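You operate a simulated robot arm through the tools that you are given. There is no shell and no other tool. Be economical: measure what you need, move in short steps, check, and stop when the job is done.

Carry out the task below with a simulated robot arm. There is one attempt and no reset: what you move stays moved.

TASK
Take the yellow pad and put it on the small brown tray. Then fetch the green cell from the top of the sideboard and stand it on top of the yellow paper ball.
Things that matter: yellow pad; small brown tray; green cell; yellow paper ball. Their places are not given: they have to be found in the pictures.

It is judged by the outcome, as a careful person would: the job done as asked, and still so three seconds after it is handed in. It fails if anything else is knocked over, pushed out of place, dropped, spilled or broken.

THE ROBOT
A 7-joint arm with a two-finger parallel gripper, fixed in place. Base frame: the origin is at the foot of the arm, x ahead of it, y to its left, z up; the work surface is at about z = 0. Lengths are in m, angles in degrees, forces in N, time in s.
With the tool pointing down near the work surface it reaches from about 0.24 to 0.62 m from the base axis. Its first joint turns from -66.0 to 66.0 degrees. Payload 2.6 kg.
Tool frame: the origin (TCP) lies between the finger pads and is the grasp point; the fingertips stand 0.03 m ahead of it; z points along the fingers, y is the line along which they close. The gripper opens to 0.094 m. The fingers are 0.028 m wide and 0.01 m thick; the gripper's body (0.05 by 0.096 m) begins 0.055 m behind the TCP.
Orientation is that of the tool frame in the base frame, as [roll, pitch, yaw] about the fixed x, y, z axes, in that order (R = Rz(yaw) Ry(pitch) Rx(roll)). With the fingers straight down and closing along the base's y, the tool's x points along the base's -x, its y along +y and its z along -z.

THE INTERFACE
- The arm moves only by the tool send_rows. Its argument "series" is a list of rows, each a list of 7 numbers: the shift along the tool's x, y, z in m, then the turn, a rotation vector about the tool's x, y, z in degrees, then the closure, from 0 (fully open) to 1 (shut). In form: [[tx, ty, tz, ax, ay, az, grip], ...]. A call has 1 to 12 rows; each row shifts and turns the commanded pose from where the row before left it, along the tool's axes as they then stand. A row lasts 0.2 s, in which the tool goes at most 0.05 m and 8.6 degrees; a call with a longer step from one row to the next is refused whole, and so is a gripper value outside its range. A pose out of reach is approached as far as the arm can. The call stops where the force on the tool passes 40 N (or 10 N more than at its start, if that is more) or the arm is blocked; 0.2 s more then pass. The fingers move at their own pace (about 0.072 m/s each) and stop on an object; they squeeze with about 28 N. The grip force told is the motor's: it shows also when the fingers shut on nothing. Time passes only in rows, and 0.2 s behind the last, so rows that do not move let the fingers close. It gives the time, the measured TCP pose, the force on the tool (base axes), the opening and the grip force at its end, in the units of the frame above (readings bear some noise).
- Cameras (640 x 400 px; columns grow to the right, rows downward): "scene" is fixed at [0.0187, 0.4234, 0.5608]; the picture's right is [-0.89, -0.45, 0.00], its down [-0.28, 0.55, -0.79] and it looks along [0.35, -0.70, -0.62] (base axes); focal length 374 px, centre (320, 200). "wrist" rides on the gripper at [-0.037, 0, -0.058] in the tool frame; the picture's right is [0.00, -1.00, 0.00], its down [0.97, 0.00, -0.24] and it looks along [0.24, 0.00, 0.97] (tool axes); focal length 218 px, centre (320, 200).
- get_image(camera): a new picture of that camera. No time passes.
- point_at(camera, pixels): there is no depth. For up to 12 entries [column, row, z] of the newest picture of that camera ("zoom" is the newest enlarged one), the place [x, y] in the base frame at which the ray of that pixel passes the height z, good to about 0.003 m. No time passes.
- close_up(camera, box): a new picture of the part [left, top, right, bottom] of that camera's present view, enlarged. No time passes.
- hand_in(): hands the job in; it is judged then, once.

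Work in short steps. Measure before you move; look again where a grasp or a placing could have gone wrong, and mend it. You have 80 turns and 54 pictures in all, the two below and enlarged ones among them. Open the gripper and draw the arm clear of the work before you hand the job in, unless the task says otherwise; then end with one line.

The tools are called as a command line: name --pt "numbers of a row" for each row, then --argument value for the rest, lists and objects as JSON in quotes. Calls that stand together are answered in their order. send_rows: Moves the arm, as the interface text tells. Its arguments: {"type":"object","properties":{"series":{"type":"array"}},"required":["series"]} The other tools are called the same way: get_image (camera) takes a picture; point_at (camera, pixels) gives the place at which the rays of pixels pass given heights; close_up (camera, box) takes an enlarged picture of a part of a camera's view; hand_in () hands the job in.

At the start:

```text
clock: 0.0
tcp_pos: [0.4237, -0.0626, 0.2252]
tcp_rot: [179.9, 0.0, 179.9]
wrist_force: [-1.1, -0.1, 0.0]
width: 0.0938
gripper_force: 0.1
```

scene: 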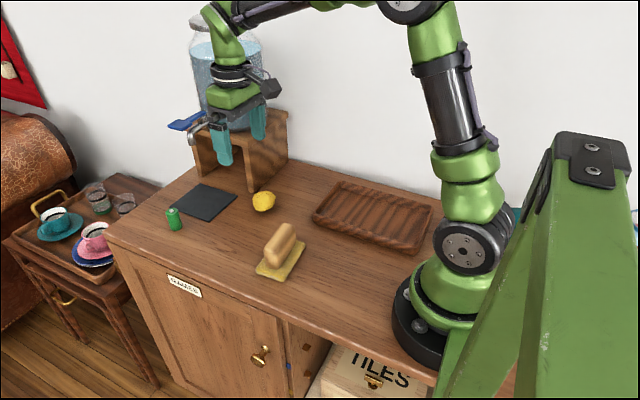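
wrist: 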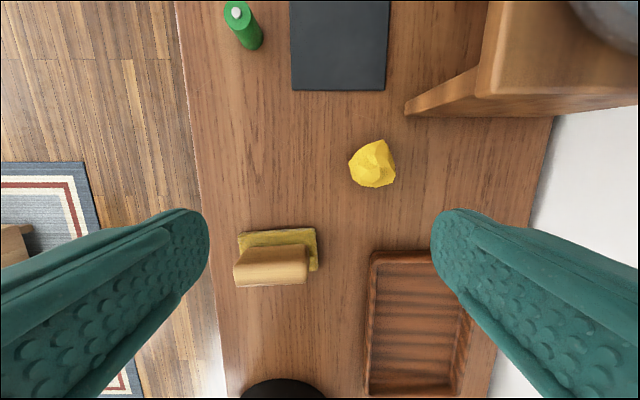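

I'll look closer at the pad, the paper ball and the cell first.

close_up --camera "scene" --box '[140, 160, 340, 300]'

close_up --camera "wrist" --box '[200, 120, 500, 400]'

point_at --camera "wrist" --pixels '[[238, 233, 0.01], [315, 229, 0.01], [317, 270, 0.01], [235, 286, 0.04], [309, 284, 0.04], [233, 265, 0.04], [308, 246, 0.04], [373, 163, 0.02], [350, 165, 0.02], [395, 165, 0.02], [372, 140, 0.02], [372, 187, 0.02]]'

point_at --camera "scene" --pixels '[[175, 230, 0], [173, 209, 0.05], [264, 211, 0], [264, 193, 0.04], [256, 272, 0], [288, 280, 0], [305, 246, 0], [313, 216, 0], [343, 181, 0.03], [433, 206, 0.03], [418, 250, 0]]'

```text
2.86 times, centred on (240, 230) of scene
```

zoom: 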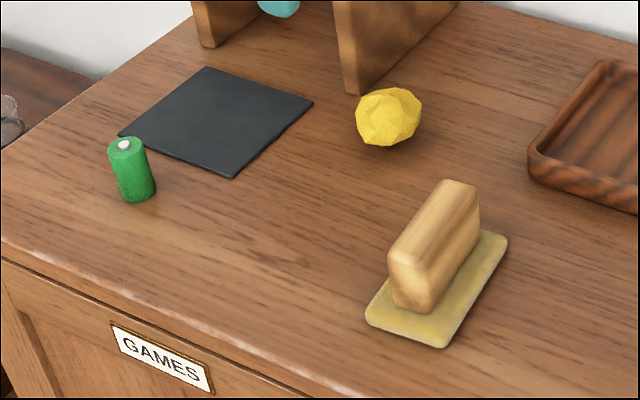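

```text
1.43 times, centred on (350, 260) of wrist
```

zoom: 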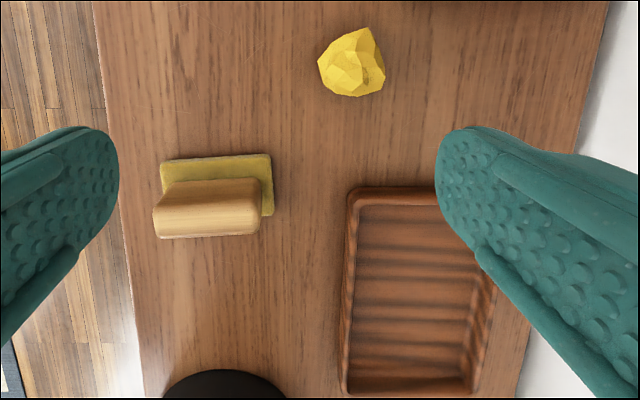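

```text
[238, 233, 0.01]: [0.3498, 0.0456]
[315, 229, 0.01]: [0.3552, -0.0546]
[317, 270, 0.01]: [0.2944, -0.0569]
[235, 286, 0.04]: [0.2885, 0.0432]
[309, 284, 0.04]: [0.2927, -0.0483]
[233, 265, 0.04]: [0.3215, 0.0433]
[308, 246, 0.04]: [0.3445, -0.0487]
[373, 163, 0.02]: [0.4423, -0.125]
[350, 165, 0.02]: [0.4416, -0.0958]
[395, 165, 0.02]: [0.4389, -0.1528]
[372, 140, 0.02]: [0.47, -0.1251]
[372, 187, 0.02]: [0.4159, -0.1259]
```

```text
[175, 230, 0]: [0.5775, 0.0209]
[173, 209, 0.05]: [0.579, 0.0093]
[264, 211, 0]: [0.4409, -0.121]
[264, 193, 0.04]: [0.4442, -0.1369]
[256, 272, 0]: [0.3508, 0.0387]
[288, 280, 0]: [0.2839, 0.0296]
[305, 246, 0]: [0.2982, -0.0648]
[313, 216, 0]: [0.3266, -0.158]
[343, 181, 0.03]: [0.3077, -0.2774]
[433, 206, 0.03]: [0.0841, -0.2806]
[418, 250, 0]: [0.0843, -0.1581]
```

Now the handle's height: the same top corner through both cameras at several heights.

point_at --camera "scene" --pixels '[[263.4, 249.2, 0.04], [263.4, 249.2, 0.06], [263.4, 249.2, 0.08], [285.5, 223, 0.06], [296, 228, 0.06], [276, 253, 0.06], [161, 221, 0.0], [186, 221, 0.0], [182, 230, 0.0]]'

point_at --camera "wrist" --pixels '[[233.2, 265.6, 0.04], [233.2, 265.6, 0.06], [233.2, 265.6, 0.08], [308, 283, 0.06], [235, 287, 0.06], [368, 252, 0.03], [366, 396, 0.03], [461, 396, 0.03], [376, 264, 0.01], [290, 90, 0], [386, 90, 0], [238, 12, 0.05]]'

```text
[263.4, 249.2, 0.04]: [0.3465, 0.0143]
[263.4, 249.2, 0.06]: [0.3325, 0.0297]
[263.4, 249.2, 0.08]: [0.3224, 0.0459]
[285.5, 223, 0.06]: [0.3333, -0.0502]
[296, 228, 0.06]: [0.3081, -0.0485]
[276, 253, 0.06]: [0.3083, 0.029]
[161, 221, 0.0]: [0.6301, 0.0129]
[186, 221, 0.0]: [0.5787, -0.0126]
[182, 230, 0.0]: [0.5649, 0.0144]
```

```text
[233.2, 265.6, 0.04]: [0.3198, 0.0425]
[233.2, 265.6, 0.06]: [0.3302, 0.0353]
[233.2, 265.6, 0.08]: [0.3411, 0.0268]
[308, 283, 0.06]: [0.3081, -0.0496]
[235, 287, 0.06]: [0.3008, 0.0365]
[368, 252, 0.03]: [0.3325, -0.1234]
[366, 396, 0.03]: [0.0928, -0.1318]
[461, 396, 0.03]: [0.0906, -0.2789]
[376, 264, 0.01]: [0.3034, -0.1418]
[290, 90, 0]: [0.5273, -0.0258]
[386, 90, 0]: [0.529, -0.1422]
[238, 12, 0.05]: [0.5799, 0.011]
```

Handle: top at z≈0.065, centre (0.319, -0.009), long axis along y, about 0.027 thick. I go above it and turn the fingers to close along x.

send_rows --pt "0.035 0.018 0 0 0 0 0" --pt "0.035 0.018 0 0 0 0 0" --pt "0.035 0.018 0 0 0 0 0" --pt "0 0 0 0 0 8.5 0" --pt "0 0 0 0 0 8.5 0" --pt "0 0 0 0 0 8.5 0" --pt "0 0 0 0 0 8.5 0" --pt "0 0 0 0 0 8.5 0" --pt "0 0 0 0 0 8.5 0" --pt "0 0 0 0 0 8.5 0" --pt "0 0 0 0 0 8.5 0" --pt "0 0 0 0 0 8.5 0"

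send_rows --pt "0 0 0 0 0 8.5 0" --pt "0 0 0.02 0 0 8 0" --pt "0 0 0.03 0 0 0 0" --pt "0 0 0 0 0 0 0"

get_image --camera "wrist"

get_image --camera "scene"

```text
clock: 2.6
tcp_pos: [0.3195, -0.0097, 0.2247]
tcp_rot: [-179.9, 0.0, 103.3]
wrist_force: [0.2, -0.7, 0.2]
width: 0.0938
gripper_force: 0.1
```

```text
clock: 3.6
tcp_pos: [0.3192, -0.0097, 0.1746]
tcp_rot: [-179.9, -0.1, 87.0]
wrist_force: [-0.4, 0.5, -0.5]
width: 0.0942
gripper_force: 0.0
```

```text
49 pictures are left
```

wrist: 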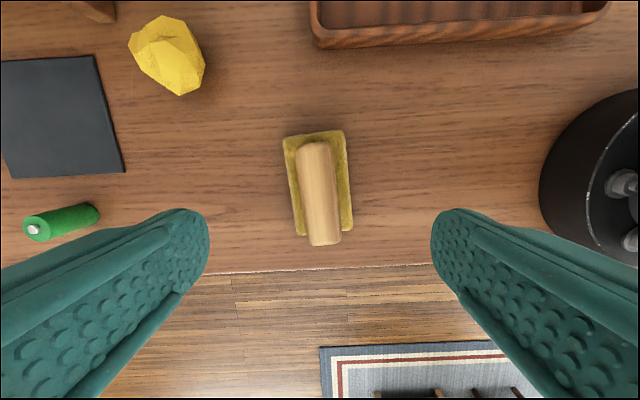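

```text
48 pictures are left
```

scene: 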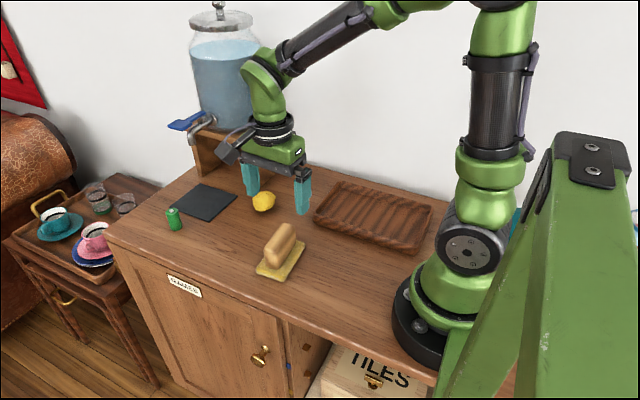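

point_at --camera "wrist" --pixels '[[299, 147, 0.065], [329, 146, 0.065], [309, 244, 0.065], [341, 241, 0.065], [284, 137, 0.01], [345, 130, 0.01], [353, 228, 0.01], [318, 40, 0.03], [610, 5, 0.03]]'

```text
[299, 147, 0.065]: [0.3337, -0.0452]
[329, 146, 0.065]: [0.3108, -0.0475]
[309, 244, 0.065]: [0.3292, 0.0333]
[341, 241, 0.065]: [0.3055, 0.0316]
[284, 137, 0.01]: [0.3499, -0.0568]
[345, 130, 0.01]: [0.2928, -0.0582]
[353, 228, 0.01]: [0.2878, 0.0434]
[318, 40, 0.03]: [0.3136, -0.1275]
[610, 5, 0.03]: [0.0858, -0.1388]
```

Handle centre (0.320,-0.007), tilted about 3.6°, so I align, descend to z≈0.05 and grip.

send_rows --pt "0.003 0 0.0 0 0 -6.6 0" --pt "0 0 0.03 0 0 0 0" --pt "0 0 0.03 0 0 0 0" --pt "0 0 0.03 0 0 0 0" --pt "0 0 0.02 0 0 0 0" --pt "0 0 0.0145 0 0 0 0" --pt "0 0 0 0 0 0 0"

send_rows --pt "0 0 0 0 0 0 1" --pt "0 0 0 0 0 0 1" --pt "0 0 0 0 0 0 1" --pt "0 0 0 0 0 0 1" --pt "0 0 0 0 0 0 1"

send_rows --pt "0 0 -0.02 0 0 0 1" --pt "0 0 -0.03 0 0 0 1" --pt "0 0 -0.03 0 0 0 1" --pt "0 0 -0.03 0 0 0 1" --pt "0 0 0 0 0 0 1"

get_image --camera "scene"

get_image --camera "wrist"

```text
clock: 5.2
tcp_pos: [0.3214, -0.0067, 0.0504]
tcp_rot: [180.0, 0.0, 93.6]
wrist_force: [0.9, -0.3, -1.0]
width: 0.094
gripper_force: 0.0
```

```text
clock: 6.4
tcp_pos: [0.3211, -0.0057, 0.0514]
tcp_rot: [-180.0, 0.0, 93.7]
wrist_force: [0.5, -0.3, -0.5]
width: 0.0338
gripper_force: 27.8
```

```text
clock: 7.6
tcp_pos: [0.3207, -0.0076, 0.1631]
tcp_rot: [-180.0, 0.0, 93.6]
wrist_force: [-0.7, 0.2, 0.3]
width: 0.0335
gripper_force: 27.7
```

```text
47 pictures are left
```

scene: 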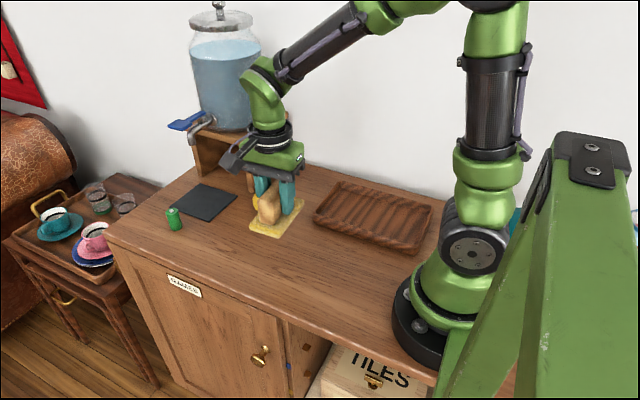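

```text
46 pictures are left
```

wrist: 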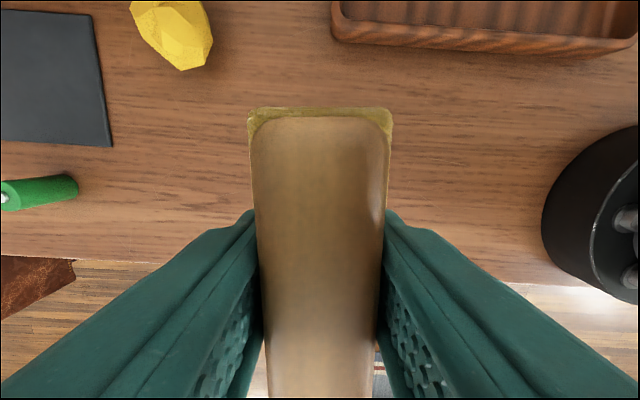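

Pad is held (width 0.034). I turn it to lie along the tray's length, then carry it over the tray centre (~0.22, -0.203).

send_rows --pt "0 0 0 0 0 -8 1" --pt "0 0 0 0 0 -8 1" --pt "0 0 0 0 0 -8 1" --pt "0 0 0 0 0 -8 1" --pt "0 0 0 0 0 -8 1" --pt "0 0 0 0 0 -8 1" --pt "0 0 0 0 0 -8 1" --pt "0 0 0 0 0 -8 1" --pt "0 0 0 0 0 -8 1" --pt "0 0 0 0 0 -8 1" --pt "0 0 0 0 0 -6.4 1" --pt "0 0 0 0 0 0 1"

send_rows --pt "0.0168 -0.0326 0 0 0 0 1" --pt "0.0168 -0.0326 0 0 0 0 1" --pt "0.0168 -0.0326 0 0 0 0 1" --pt "0.0168 -0.0326 0 0 0 0 1" --pt "0.0168 -0.0326 0 0 0 0 1" --pt "0.0168 -0.0326 0 0 0 0 1" --pt "0 0 0 0 0 0 1"

get_image --camera "scene"

get_image --camera "wrist"

```text
clock: 10.2
tcp_pos: [0.3199, -0.0066, 0.1604]
tcp_rot: [-180.0, 0.0, -179.9]
wrist_force: [0.0, 0.1, -1.6]
width: 0.0338
gripper_force: 28.6
```

```text
clock: 11.8
tcp_pos: [0.2192, -0.2012, 0.16]
tcp_rot: [-179.9, 0.0, -180.0]
wrist_force: [0.3, -0.2, -0.9]
width: 0.0337
gripper_force: 28.0
```

```text
45 pictures are left
```

scene: 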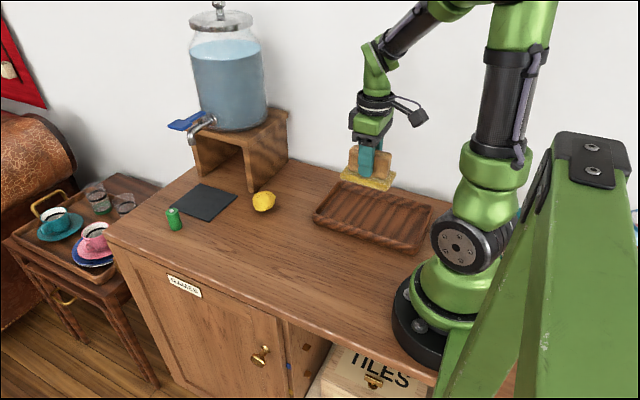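

```text
44 pictures are left
```

wrist: 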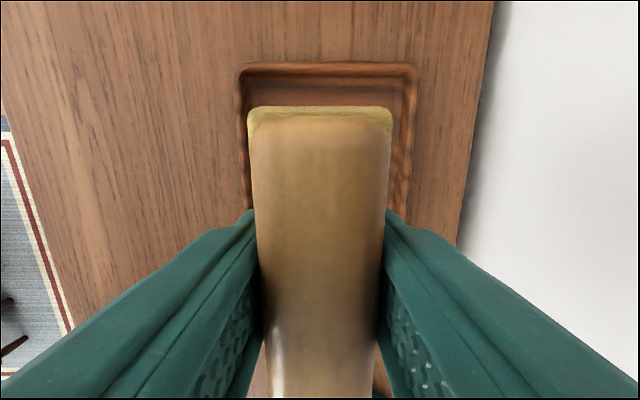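

Tray rim spans cols 238–418, so its centre is ~6 mm further to -y. I nudge over and descend slowly until contact.

send_rows --pt "0 -0.005 0.02 0 0 0 1" --pt "0 0 0.025 0 0 0 1" --pt "0 0 0.025 0 0 0 1" --pt "0 0 0.01 0 0 0 1" --pt "0 0 0 0 0 0 1"

close_up --camera "scene" --box '[280, 120, 460, 270]'

```text
clock: 13.0
tcp_pos: [0.2179, -0.2076, 0.0796]
tcp_rot: [180.0, 0.0, 180.0]
wrist_force: [-0.9, 0.3, -1.0]
width: 0.0337
gripper_force: 27.7
```

```text
2.67 times, centred on (370, 195) of scene
```

zoom: 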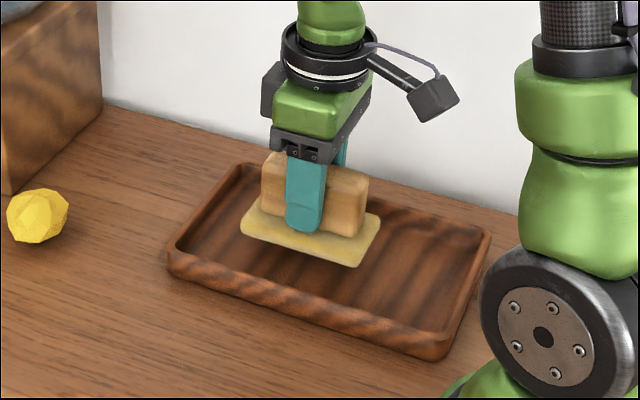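

Well centred over the tray with the bottom ~0.02 above the floor; down in small steps.

send_rows --pt "0 0 0.006 0 0 0 1" --pt "0 0 0.005 0 0 0 1" --pt "0 0 0.004 0 0 0 1" --pt "0 0 0.003 0 0 0 1" --pt "0 0 0 0 0 0 1"

close_up --camera "scene" --box '[280, 120, 460, 270]'

```text
clock: 14.2
tcp_pos: [0.2182, -0.2059, 0.0622]
tcp_rot: [180.0, 0.0, 180.0]
wrist_force: [0.0, -0.4, -1.2]
width: 0.0334
gripper_force: 28.2
```

```text
2.67 times, centred on (370, 195) of scene
```

zoom: 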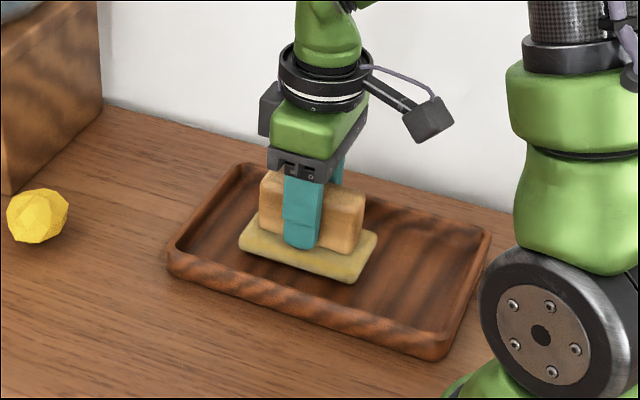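

send_rows --pt "0 0 0.002 0 0 0 1" --pt "0 0 0.002 0 0 0 1" --pt "0 0 0.002 0 0 0 1" --pt "0 0 0 0 0 0 1"

```text
clock: 15.2
tcp_pos: [0.2184, -0.2064, 0.0569]
tcp_rot: [-180.0, 0.1, 180.0]
wrist_force: [-1.8, 4.0, 19.8]
width: 0.0336
gripper_force: 28.0
```

Contact (about 20 N), so it is on the floor. I open partly and rise.

send_rows --pt "0 0 -0.001 0 0 0 0.4" --pt "0 0 0 0 0 0 0.4" --pt "0 0 0 0 0 0 0.4" --pt "0 0 -0.03 0 0 0 0.4" --pt "0 0 -0.04 0 0 0 0.4" --pt "0 0 -0.04 0 0 0 0" --pt "0 0 -0.04 0 0 0 0" --pt "0 0 0 0 0 0 0"

get_image --camera "scene"

```text
clock: 17.0
tcp_pos: [0.2179, -0.2064, 0.2099]
tcp_rot: [180.0, 0.0, 179.9]
wrist_force: [0.0, -0.2, -0.1]
width: 0.0941
gripper_force: 0.0
```

```text
41 pictures are left
```

scene: 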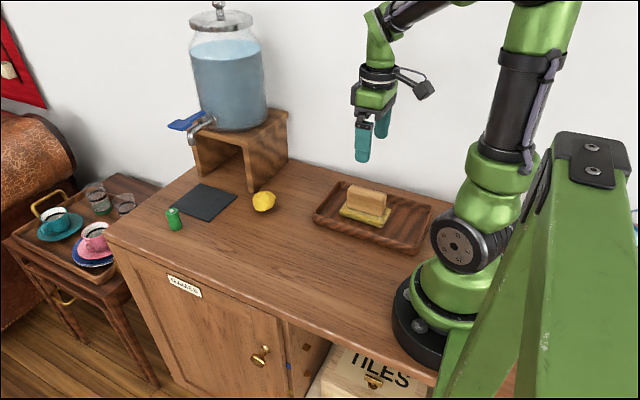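

Pad sits in the tray. Next I move over the area between the ball and the cell for a look down.

send_rows --pt "-0.035 0.025 0 0 0 0 0" --pt "-0.035 0.025 0 0 0 0 0" --pt "-0.035 0.025 0 0 0 0 0" --pt "-0.035 0.025 0 0 0 0 0" --pt "-0.035 0.025 0 0 0 0 0" --pt "-0.035 0.025 0 0 0 0 0" --pt "-0.035 0.025 0 0 0 0 0" --pt "-0.035 0.025 0 0 0 0 0" --pt "0 0 0 0 0 0 0"

get_image --camera "wrist"

close_up --camera "scene" --box '[225, 175, 305, 225]'

close_up --camera "scene" --box '[135, 190, 215, 240]'

```text
clock: 19.0
tcp_pos: [0.4986, -0.007, 0.2073]
tcp_rot: [180.0, 0.0, 180.0]
wrist_force: [-0.3, 0.5, 1.0]
width: 0.0938
gripper_force: 0.1
```

```text
40 pictures are left
```

wrist: 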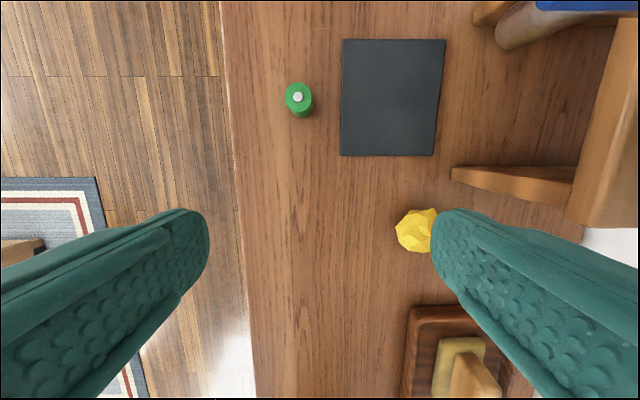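

```text
8.00 times, centred on (265, 200) of scene
```

zoom: 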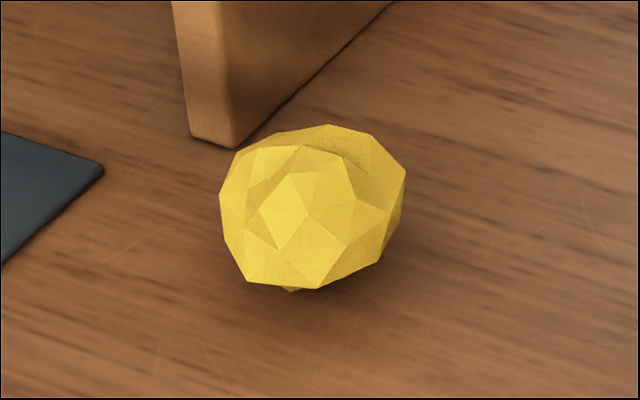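

```text
8.00 times, centred on (175, 215) of scene
```

zoom: 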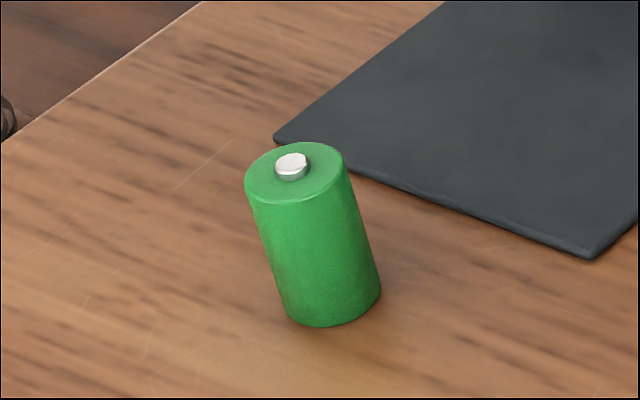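

The cell stands upright at about (0.58, 0.015). Before fetching it I inspect the ball's top from right above, camera over (0.443,-0.125).

send_rows --pt "0.024 -0.03 0 0 0 0 0" --pt "0.024 -0.03 0 0 0 0 0" --pt "0.024 -0.03 0 0 0 0 0" --pt "0.022 -0.028 0.02 0 0 0 0" --pt "0 0 0.03 0 0 0 0" --pt "0 0 0.027 0 0 0 0" --pt "0 0 0 0 0 0 0"

close_up --camera "wrist" --box '[220, 80, 420, 205]'

close_up --camera "scene" --box '[237, 183, 293, 218]'

```text
clock: 20.6
tcp_pos: [0.4047, -0.1267, 0.1305]
tcp_rot: [180.0, 0.0, 179.9]
wrist_force: [-0.2, -0.1, -0.1]
width: 0.0941
gripper_force: 0.1
```

```text
3.20 times, centred on (320, 142) of wrist
```

zoom: 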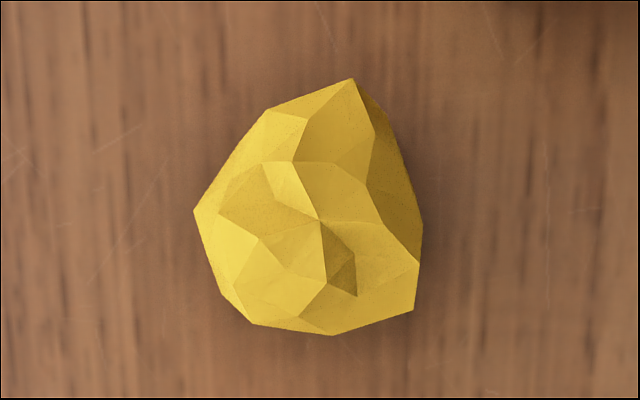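

```text
11.43 times, centred on (265, 200) of scene
```

zoom: 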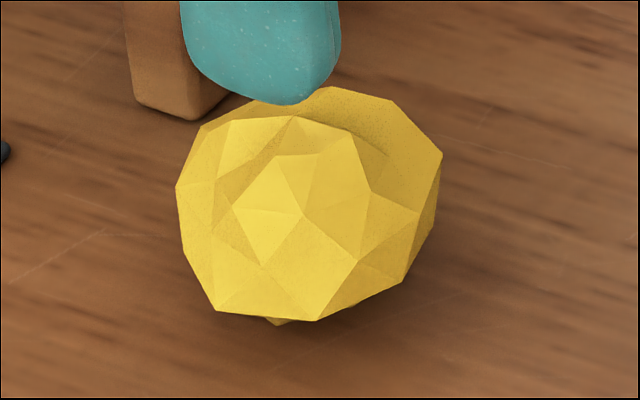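

The ball is crumpled, so I need its top's 3D shape. I take two sideways-shifted views for stereo.

send_rows --pt "0 0.025 0 0 0 0 0" --pt "0 0.025 0 0 0 0 0" --pt "0 0 0 0 0 0 0"

close_up --camera "wrist" --box '[300, 80, 500, 205]'

send_rows --pt "0 -0.033 0 0 0 0 0" --pt "0 -0.033 0 0 0 0 0" --pt "0 -0.034 0 0 0 0 0" --pt "0 0 0 0 0 0 0"

close_up --camera "wrist" --box '[140, 80, 340, 205]'

close_up --camera "scene" --box '[237, 183, 293, 218]'

```text
clock: 21.4
tcp_pos: [0.4041, -0.0766, 0.1308]
tcp_rot: [-180.0, 0.0, 179.9]
wrist_force: [0.3, -1.2, 0.5]
width: 0.0941
gripper_force: 0.1
```

```text
3.20 times, centred on (400, 142) of wrist
```

zoom: 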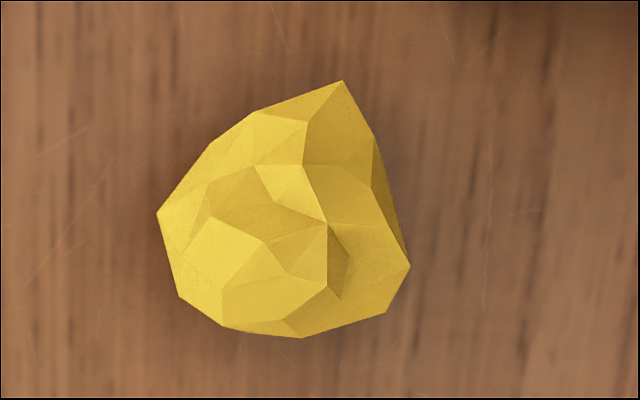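

```text
clock: 22.4
tcp_pos: [0.4043, -0.1737, 0.1294]
tcp_rot: [-180.0, 0.0, -180.0]
wrist_force: [0.4, -0.8, -0.4]
width: 0.0942
gripper_force: 0.0
```

```text
3.20 times, centred on (240, 142) of wrist
```

zoom: 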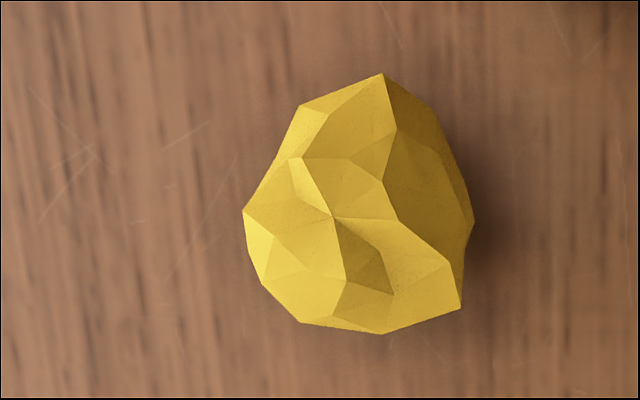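

```text
11.43 times, centred on (265, 200) of scene
```

zoom: 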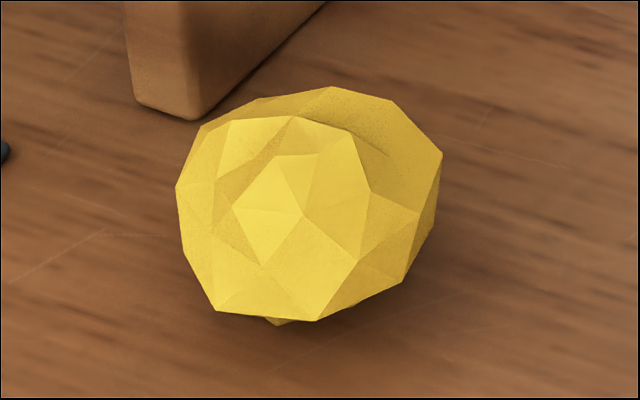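

Stereo gives a plateau of vertices near z≈0.050 centred on zoom (333,217) in the last wrist view. Now I check that spot plus the shelf's and the cell's positions.

get_image --camera "wrist"

get_image --camera "scene"

point_at --camera "wrist" --pixels '[[244, 147.3, 0.05], [234, 128.5, 0.05], [264, 149, 0.05], [248, 168, 0.05], [226, 153.5, 0.05]]'

point_at --camera "scene" --pixels '[[253, 193, 0], [288, 158, 0], [288, 112, 0.1], [251, 147, 0.1], [251, 147, 0.12], [174, 226, 0], [171.3, 210.5, 0.045], [179, 229, 0]]'

```text
32 pictures are left
```

wrist: 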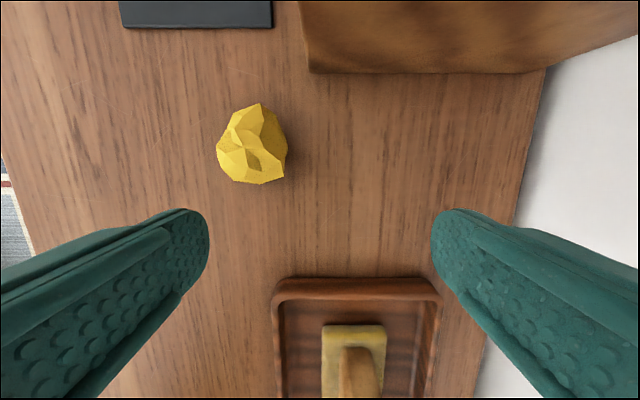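

```text
31 pictures are left
```

scene: 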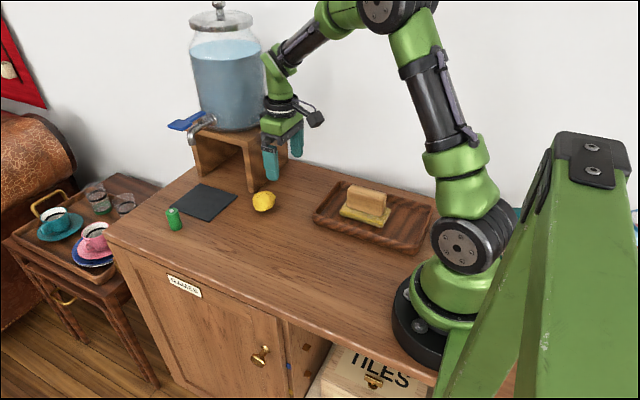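

```text
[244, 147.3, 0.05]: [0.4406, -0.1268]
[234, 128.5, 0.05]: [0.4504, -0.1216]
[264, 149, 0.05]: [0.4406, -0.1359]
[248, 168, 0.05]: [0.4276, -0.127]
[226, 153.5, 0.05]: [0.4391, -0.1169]
```

```text
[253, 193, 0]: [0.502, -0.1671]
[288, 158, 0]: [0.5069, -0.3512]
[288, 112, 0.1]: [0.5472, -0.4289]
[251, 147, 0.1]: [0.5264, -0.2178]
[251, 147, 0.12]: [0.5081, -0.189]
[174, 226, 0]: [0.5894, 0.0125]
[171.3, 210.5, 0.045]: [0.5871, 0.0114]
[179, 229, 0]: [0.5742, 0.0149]
```

Placement target (0.440,-0.1265). Now to the cell: up, across in y, then out in x, and look from straight above.

send_rows --pt "0 0 -0.035 0 0 0 0" --pt "0 0.037 -0.035 0 0 0 0" --pt "0 0.037 0 0 0 0 0" --pt "0 0.037 0 0 0 0 0" --pt "0 0.037 0 0 0 0 0" --pt "-0.035 0.037 0 0 0 0 0" --pt "-0.035 0 0 0 0 0 0" --pt "-0.035 0 0 0 0 0 0" --pt "-0.035 0 0.02 0 0 0 0" --pt "0 0 0.03 0 0 0 0" --pt "0 0 0 0 0 0 0"

get_image --camera "wrist"

close_up --camera "wrist" --box '[240, 80, 400, 180]'

```text
refused: row 2 steps farther than a row can; nothing moved
```

```text
30 pictures are left
```

wrist: 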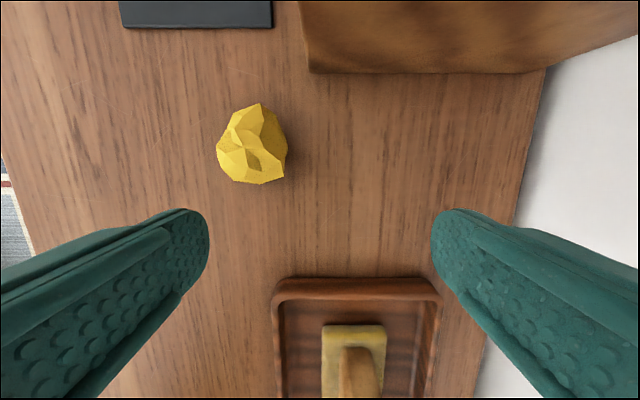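

```text
4.00 times, centred on (320, 130) of wrist
```

zoom: 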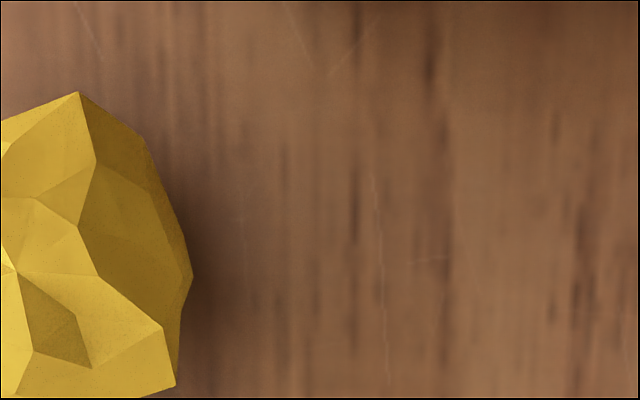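

The row was too long a step; I resend with smaller ones.

send_rows --pt "0 0 -0.035 0 0 0 0" --pt "0 0.02 -0.035 0 0 0 0" --pt "0 0.042 0 0 0 0 0" --pt "0 0.042 0 0 0 0 0" --pt "0 0.042 0 0 0 0 0" --pt "0 0.04 0 0 0 0 0" --pt "-0.035 0 0 0 0 0 0" --pt "-0.035 0 0 0 0 0 0" --pt "-0.035 0 0 0 0 0 0" --pt "-0.035 0 0.02 0 0 0 0" --pt "0 0 0.03 0 0 0 0" --pt "0 0 0 0 0 0 0"

get_image --camera "wrist"

```text
clock: 25.0
tcp_pos: [0.5451, 0.011, 0.1509]
tcp_rot: [179.9, 0.0, -180.0]
wrist_force: [-0.1, -0.1, 0.0]
width: 0.0941
gripper_force: 0.1
```

```text
28 pictures are left
```

wrist: 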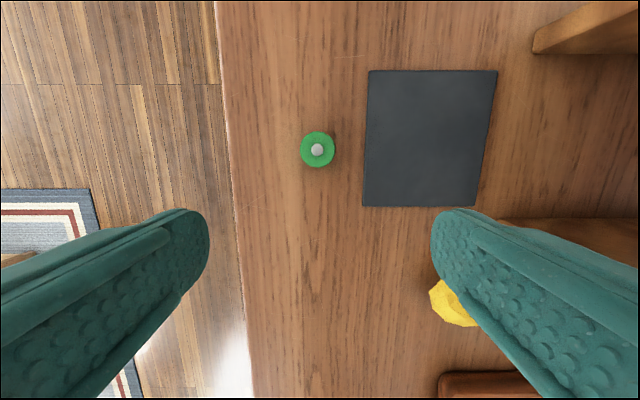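

point_at --camera "wrist" --pixels '[[317.5, 149.5, 0.045], [300, 149.5, 0.045], [335, 149.5, 0.045], [317.5, 149.5, 0.02]]'

point_at --camera "scene" --pixels '[[171.3, 210.5, 0.04], [171.3, 210.5, 0.045], [171.3, 210.5, 0.05]]'

```text
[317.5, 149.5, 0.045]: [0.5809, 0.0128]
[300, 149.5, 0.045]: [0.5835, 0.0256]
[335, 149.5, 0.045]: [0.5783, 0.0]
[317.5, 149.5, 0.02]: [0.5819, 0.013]
```

```text
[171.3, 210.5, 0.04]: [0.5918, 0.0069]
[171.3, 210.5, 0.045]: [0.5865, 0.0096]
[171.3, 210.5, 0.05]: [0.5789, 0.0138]
```

Cell centre (0.581, 0.013), diameter 0.026, top ≈0.048. Align, descend to z=0.038 and grip.

send_rows --pt "-0.036 0.0015 0 0 0 0 0" --pt "0 0 0.03 0 0 0 0" --pt "0 0 0.03 0 0 0 0" --pt "0 0 0.025 0 0 0 0" --pt "0 0 0.018 0 0 0 0" --pt "0 0 0.01 0 0 0 0" --pt "0 0 0 0 0 0 0"

close_up --camera "scene" --box '[135, 175, 231, 235]'

get_image --camera "wrist"

```text
clock: 26.6
tcp_pos: [0.5816, 0.0131, 0.0391]
tcp_rot: [-180.0, 0.1, 180.0]
wrist_force: [1.1, -0.2, -0.7]
width: 0.0939
gripper_force: 0.1
```

```text
6.67 times, centred on (183, 205) of scene
```

zoom: 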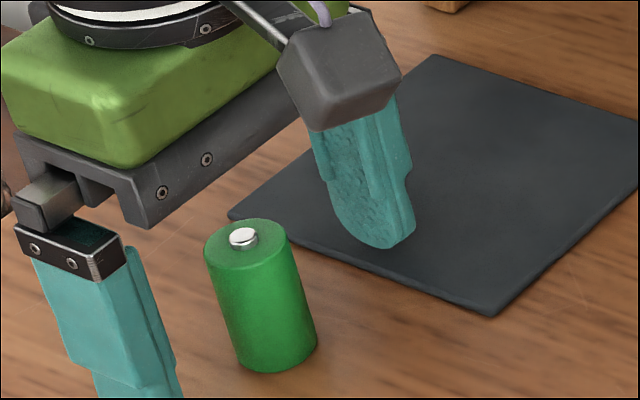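

```text
26 pictures are left
```

wrist: 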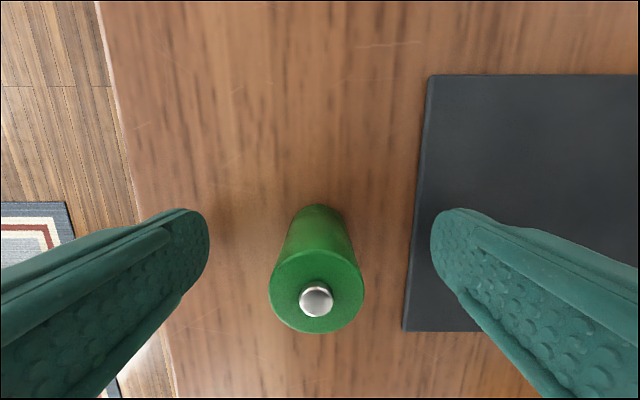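

Cell is centred between the fingers; close and lift.

send_rows --pt "0 0 0 0 0 0 0.5" --pt "0 0 0 0 0 0 0.65" --pt "0 0 0 0 0 0 0.75" --pt "0 0 0 0 0 0 1" --pt "0 0 0 0 0 0 1" --pt "0 0 0 0 0 0 1"

send_rows --pt "0 0 -0.01 0 0 0 1" --pt "0 0 -0.03 0 0 0 1" --pt "0 0 -0.04 0 0 0 1" --pt "0 0 -0.04 0 0 0 1" --pt "0 0 -0.02 0 0 0 1" --pt "0 0 0 0 0 0 1"

get_image --camera "wrist"

close_up --camera "scene" --box '[100, 80, 292, 200]'

```text
clock: 28.0
tcp_pos: [0.5815, 0.0117, 0.0379]
tcp_rot: [-180.0, 0.0, -180.0]
wrist_force: [-0.2, -0.7, -1.0]
width: 0.0244
gripper_force: 28.6
```

```text
clock: 29.4
tcp_pos: [0.5785, 0.0145, 0.179]
tcp_rot: [180.0, 0.0, 180.0]
wrist_force: [0.8, 0.1, -1.2]
width: 0.0242
gripper_force: 27.8
```

```text
25 pictures are left
```

wrist: 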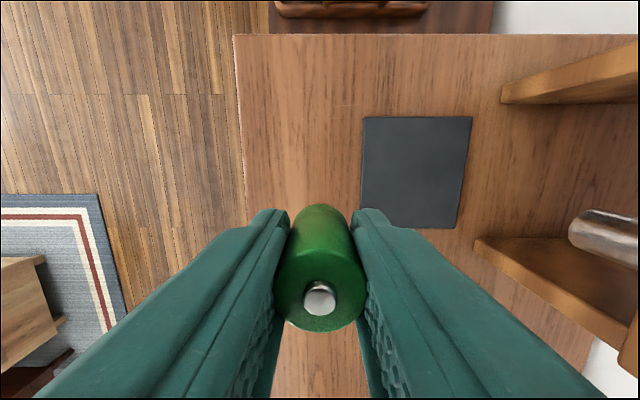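

```text
3.33 times, centred on (196, 140) of scene
```

zoom: 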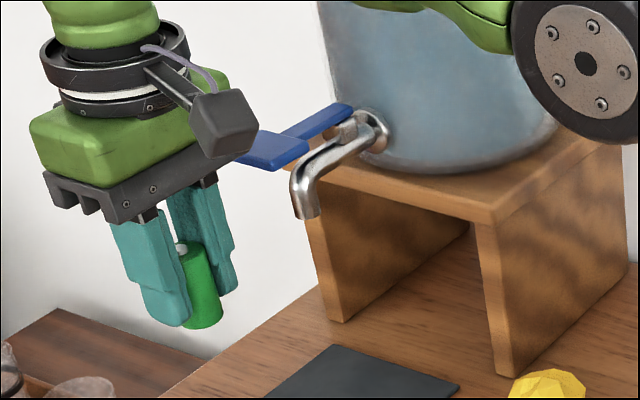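

Cell held upright. Move back in x first (clear of the tap), then across to the ball.

send_rows --pt "0.035 0 0 0 0 0 1" --pt "0.035 0 0 0 0 0 1" --pt "0.035 0 0 0 0 0 1" --pt "0.035 0 0 0 0 0 1" --pt "0 -0.035 0 0 0 0 1" --pt "0 -0.035 0 0 0 0 1" --pt "0 -0.035 0 0 0 0 1" --pt "0 -0.034 0 0 0 0 1" --pt "0 0 0 0 0 0 1"

send_rows --pt "0 0 0.03 0 0 0 1" --pt "0 0 0.02 0 0 0 1" --pt "0 0 0 0 0 0 1" --pt "0 0 0 0 0 0 1"

send_rows --pt "0 0 0 0 0 0 1"

close_up --camera "scene" --box '[225, 150, 305, 220]'

get_image --camera "wrist"

```text
clock: 31.4
tcp_pos: [0.4428, -0.1255, 0.178]
tcp_rot: [-180.0, 0.0, -180.0]
wrist_force: [-0.3, 0.1, -0.8]
width: 0.0243
gripper_force: 28.0
```

```text
clock: 32.4
tcp_pos: [0.4428, -0.126, 0.1281]
tcp_rot: [180.0, -0.1, -179.9]
wrist_force: [0.5, -0.8, -0.2]
width: 0.0242
gripper_force: 27.8
```

```text
clock: 32.8
tcp_pos: [0.4428, -0.1257, 0.1276]
tcp_rot: [179.9, 0.0, -179.9]
wrist_force: [-0.5, 0.1, -1.1]
width: 0.0241
gripper_force: 28.3
```

```text
5.71 times, centred on (265, 185) of scene
```

zoom: 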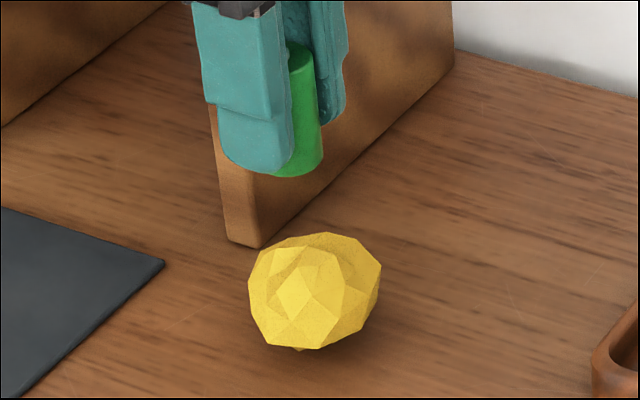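

```text
22 pictures are left
```

wrist: 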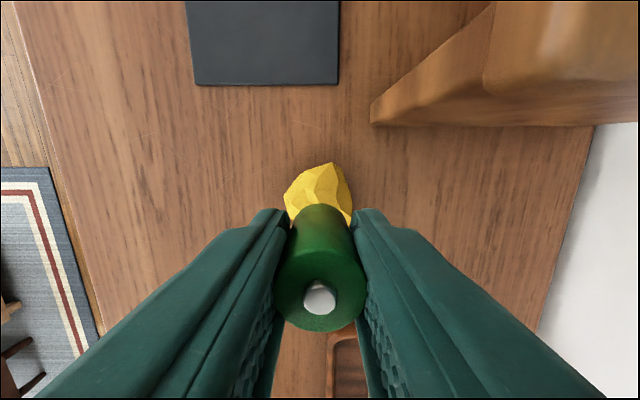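

Shift 2.5 mm back in x, then lower to just above the ball's top.

send_rows --pt "0.0025 -0.0008 0.01 0 0 0 1" --pt "0 0 0.012 0 0 0 1" --pt "0 0 0.008 0 0 0 1" --pt "0 0 0.004 0 0 0 1" --pt "0 0 0 0 0 0 1" --pt "0 0 0 0 0 0 1"

close_up --camera "scene" --box '[241, 175, 289, 217]'

```text
clock: 34.2
tcp_pos: [0.4393, -0.1279, 0.0931]
tcp_rot: [180.0, -0.1, -179.9]
wrist_force: [-0.2, -0.7, -1.5]
width: 0.0242
gripper_force: 27.9
```

```text
9.52 times, centred on (265, 196) of scene
```

zoom: 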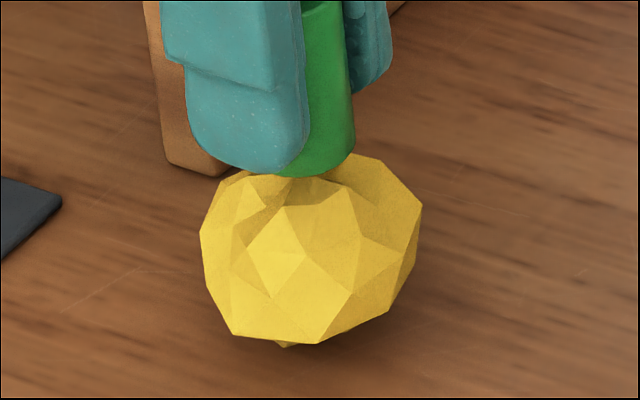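

point_at --camera "zoom" --pixels '[[290, 207, 0.05], [335, 190, 0.05], [318, 175, 0.055], [322, 178, 0.055], [354, 150, 0.055], [330, 180, 0.05], [250, 185, 0.05], [310, 170, 0.05]]'

```text
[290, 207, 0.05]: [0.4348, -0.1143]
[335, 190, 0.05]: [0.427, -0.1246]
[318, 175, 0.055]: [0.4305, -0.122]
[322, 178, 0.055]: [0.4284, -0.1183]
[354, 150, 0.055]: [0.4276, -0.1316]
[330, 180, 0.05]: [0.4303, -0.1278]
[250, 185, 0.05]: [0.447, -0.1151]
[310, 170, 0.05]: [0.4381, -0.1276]
```

The cell's bottom best covers all the plateau's peaks centred at (0.439,-0.125), so I shift 2 mm toward +y and re-read.

send_rows --pt "0 0.002 0 0 0 0 1" --pt "0 0 0 0 0 0 1"

send_rows --pt "0 0 0 0 0 0 1"

send_rows --pt "0 0 0.002 0 0 0 1" --pt "0 0 0 0 0 0 1"

```text
clock: 34.8
tcp_pos: [0.4385, -0.1262, 0.0935]
tcp_rot: [-179.9, 0.0, -179.9]
wrist_force: [-0.2, 0.2, -1.0]
width: 0.0243
gripper_force: 27.9
```

```text
clock: 35.2
tcp_pos: [0.4396, -0.1256, 0.0945]
tcp_rot: [180.0, 0.0, -179.9]
wrist_force: [-0.9, -0.8, -1.1]
width: 0.0244
gripper_force: 28.2
```

```text
clock: 35.8
tcp_pos: [0.439, -0.1249, 0.0921]
tcp_rot: [180.0, -0.1, -180.0]
wrist_force: [0.9, -0.2, -0.5]
width: 0.0239
gripper_force: 28.1
```

Position is good, (0.439,-0.1255). Down in 1 mm steps watching force.

send_rows --pt "0 0 0.001 0 0 0 1" --pt "0 0 0.001 0 0 0 1" --pt "0 0 0 0 0 0 1"

send_rows --pt "0 0 0.001 0 0 0 1" --pt "0 0 0 0 0 0 1"

close_up --camera "scene" --box '[241, 175, 289, 217]'

```text
clock: 36.6
tcp_pos: [0.4388, -0.126, 0.0898]
tcp_rot: [180.0, 0.0, -179.9]
wrist_force: [-0.5, 0.7, -0.4]
width: 0.0241
gripper_force: 28.3
```

```text
clock: 37.2
tcp_pos: [0.438, -0.1257, 0.0886]
tcp_rot: [-180.0, -0.1, 179.9]
wrist_force: [-0.3, 0.0, -0.1]
width: 0.0241
gripper_force: 28.2
```

```text
9.52 times, centred on (265, 196) of scene
```

zoom: 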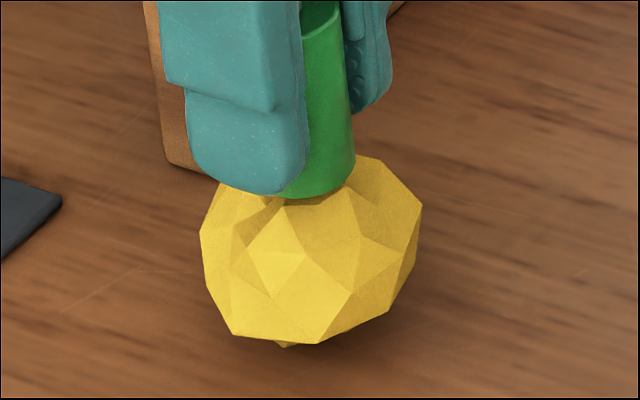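

send_rows --pt "0 0 0.0008 0 0 0 1" --pt "0 0 0 0 0 0 1"

send_rows --pt "0 0 0.0007 0 0 0 1" --pt "0 0 0 0 0 0 1"

send_rows --pt "0 0 0.0005 0 0 0 1" --pt "0 0 0 0 0 0 1"

```text
clock: 37.8
tcp_pos: [0.4389, -0.1249, 0.088]
tcp_rot: [180.0, 0.0, -180.0]
wrist_force: [-1.2, -0.2, 0.1]
width: 0.0239
gripper_force: 28.0
```

```text
clock: 38.4
tcp_pos: [0.437, -0.1258, 0.0855]
tcp_rot: [180.0, 0.0, 180.0]
wrist_force: [-0.2, 0.3, -0.3]
width: 0.0241
gripper_force: 27.8
```

```text
clock: 39.0
tcp_pos: [0.4373, -0.1245, 0.0863]
tcp_rot: [-180.0, 0.0, -179.9]
wrist_force: [-0.5, 0.4, -1.0]
width: 0.0243
gripper_force: 27.9
```

close_up --camera "scene" --box '[241, 175, 289, 217]'

send_rows --pt "0 0 0.0007 0 0 0 1" --pt "0 0 0 0 0 0 1"

```text
9.52 times, centred on (265, 196) of scene
```

zoom: 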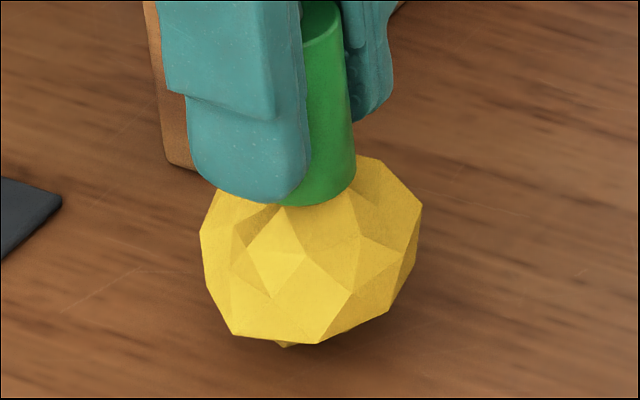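

```text
clock: 39.6
tcp_pos: [0.4383, -0.1261, 0.0859]
tcp_rot: [-180.0, 0.0, 180.0]
wrist_force: [-0.2, 0.5, -0.4]
width: 0.0243
gripper_force: 27.6
```

No contact yet; continue.

send_rows --pt "0 0 0.0007 0 0 0 1" --pt "0 0 0 0 0 0 1"

send_rows --pt "0 0 0.0007 0 0 0 1" --pt "0 0 0 0 0 0 1"

close_up --camera "scene" --box '[241, 175, 289, 217]'

```text
clock: 40.2
tcp_pos: [0.4388, -0.125, 0.0854]
tcp_rot: [-180.0, 0.0, 179.9]
wrist_force: [-1.2, -0.2, 2.9]
width: 0.024
gripper_force: 27.9
```

```text
clock: 40.8
tcp_pos: [0.4381, -0.1255, 0.0857]
tcp_rot: [-179.9, 0.1, -180.0]
wrist_force: [0.7, 0.4, 8.7]
width: 0.024
gripper_force: 27.4
```

```text
9.52 times, centred on (265, 196) of scene
```

zoom: 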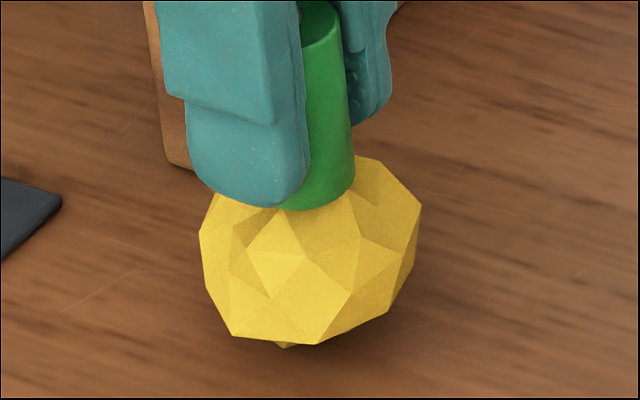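

Contact at ~9 N and the ball hasn't moved. I ease the press and open by ~1 mm a side to test stability with the fingers as guard.

send_rows --pt "0 0 -0.0006 0 0 0 1" --pt "0 0 0 0 0 0 0.72" --pt "0 0 0 0 0 0 0.71" --pt "0 0 0 0 0 0 0.7" --pt "0 0 0 0 0 0 0.7" --pt "0 0 0 0 0 0 0.7"

close_up --camera "wrist" --box '[220, 180, 420, 360]'

close_up --camera "scene" --box '[241, 165, 289, 217]'

```text
clock: 42.2
tcp_pos: [0.4383, -0.1256, 0.0847]
tcp_rot: [-180.0, 0.0, -180.0]
wrist_force: [0.0, -0.1, 0.2]
width: 0.0283
gripper_force: 0.1
```

```text
2.22 times, centred on (320, 270) of wrist
```

zoom: 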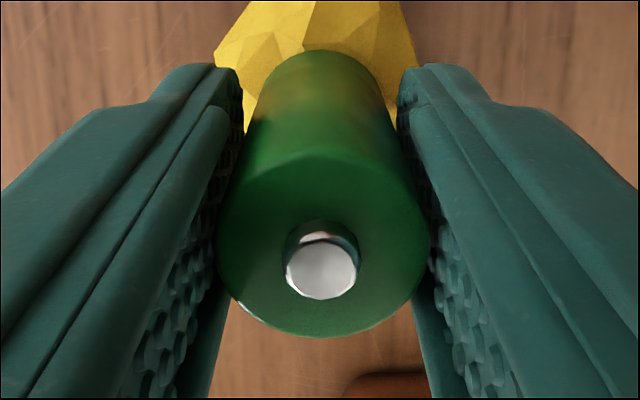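

```text
7.69 times, centred on (265, 191) of scene
```

zoom: 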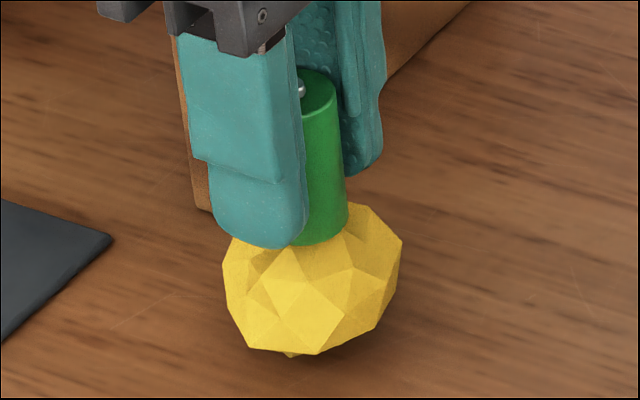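

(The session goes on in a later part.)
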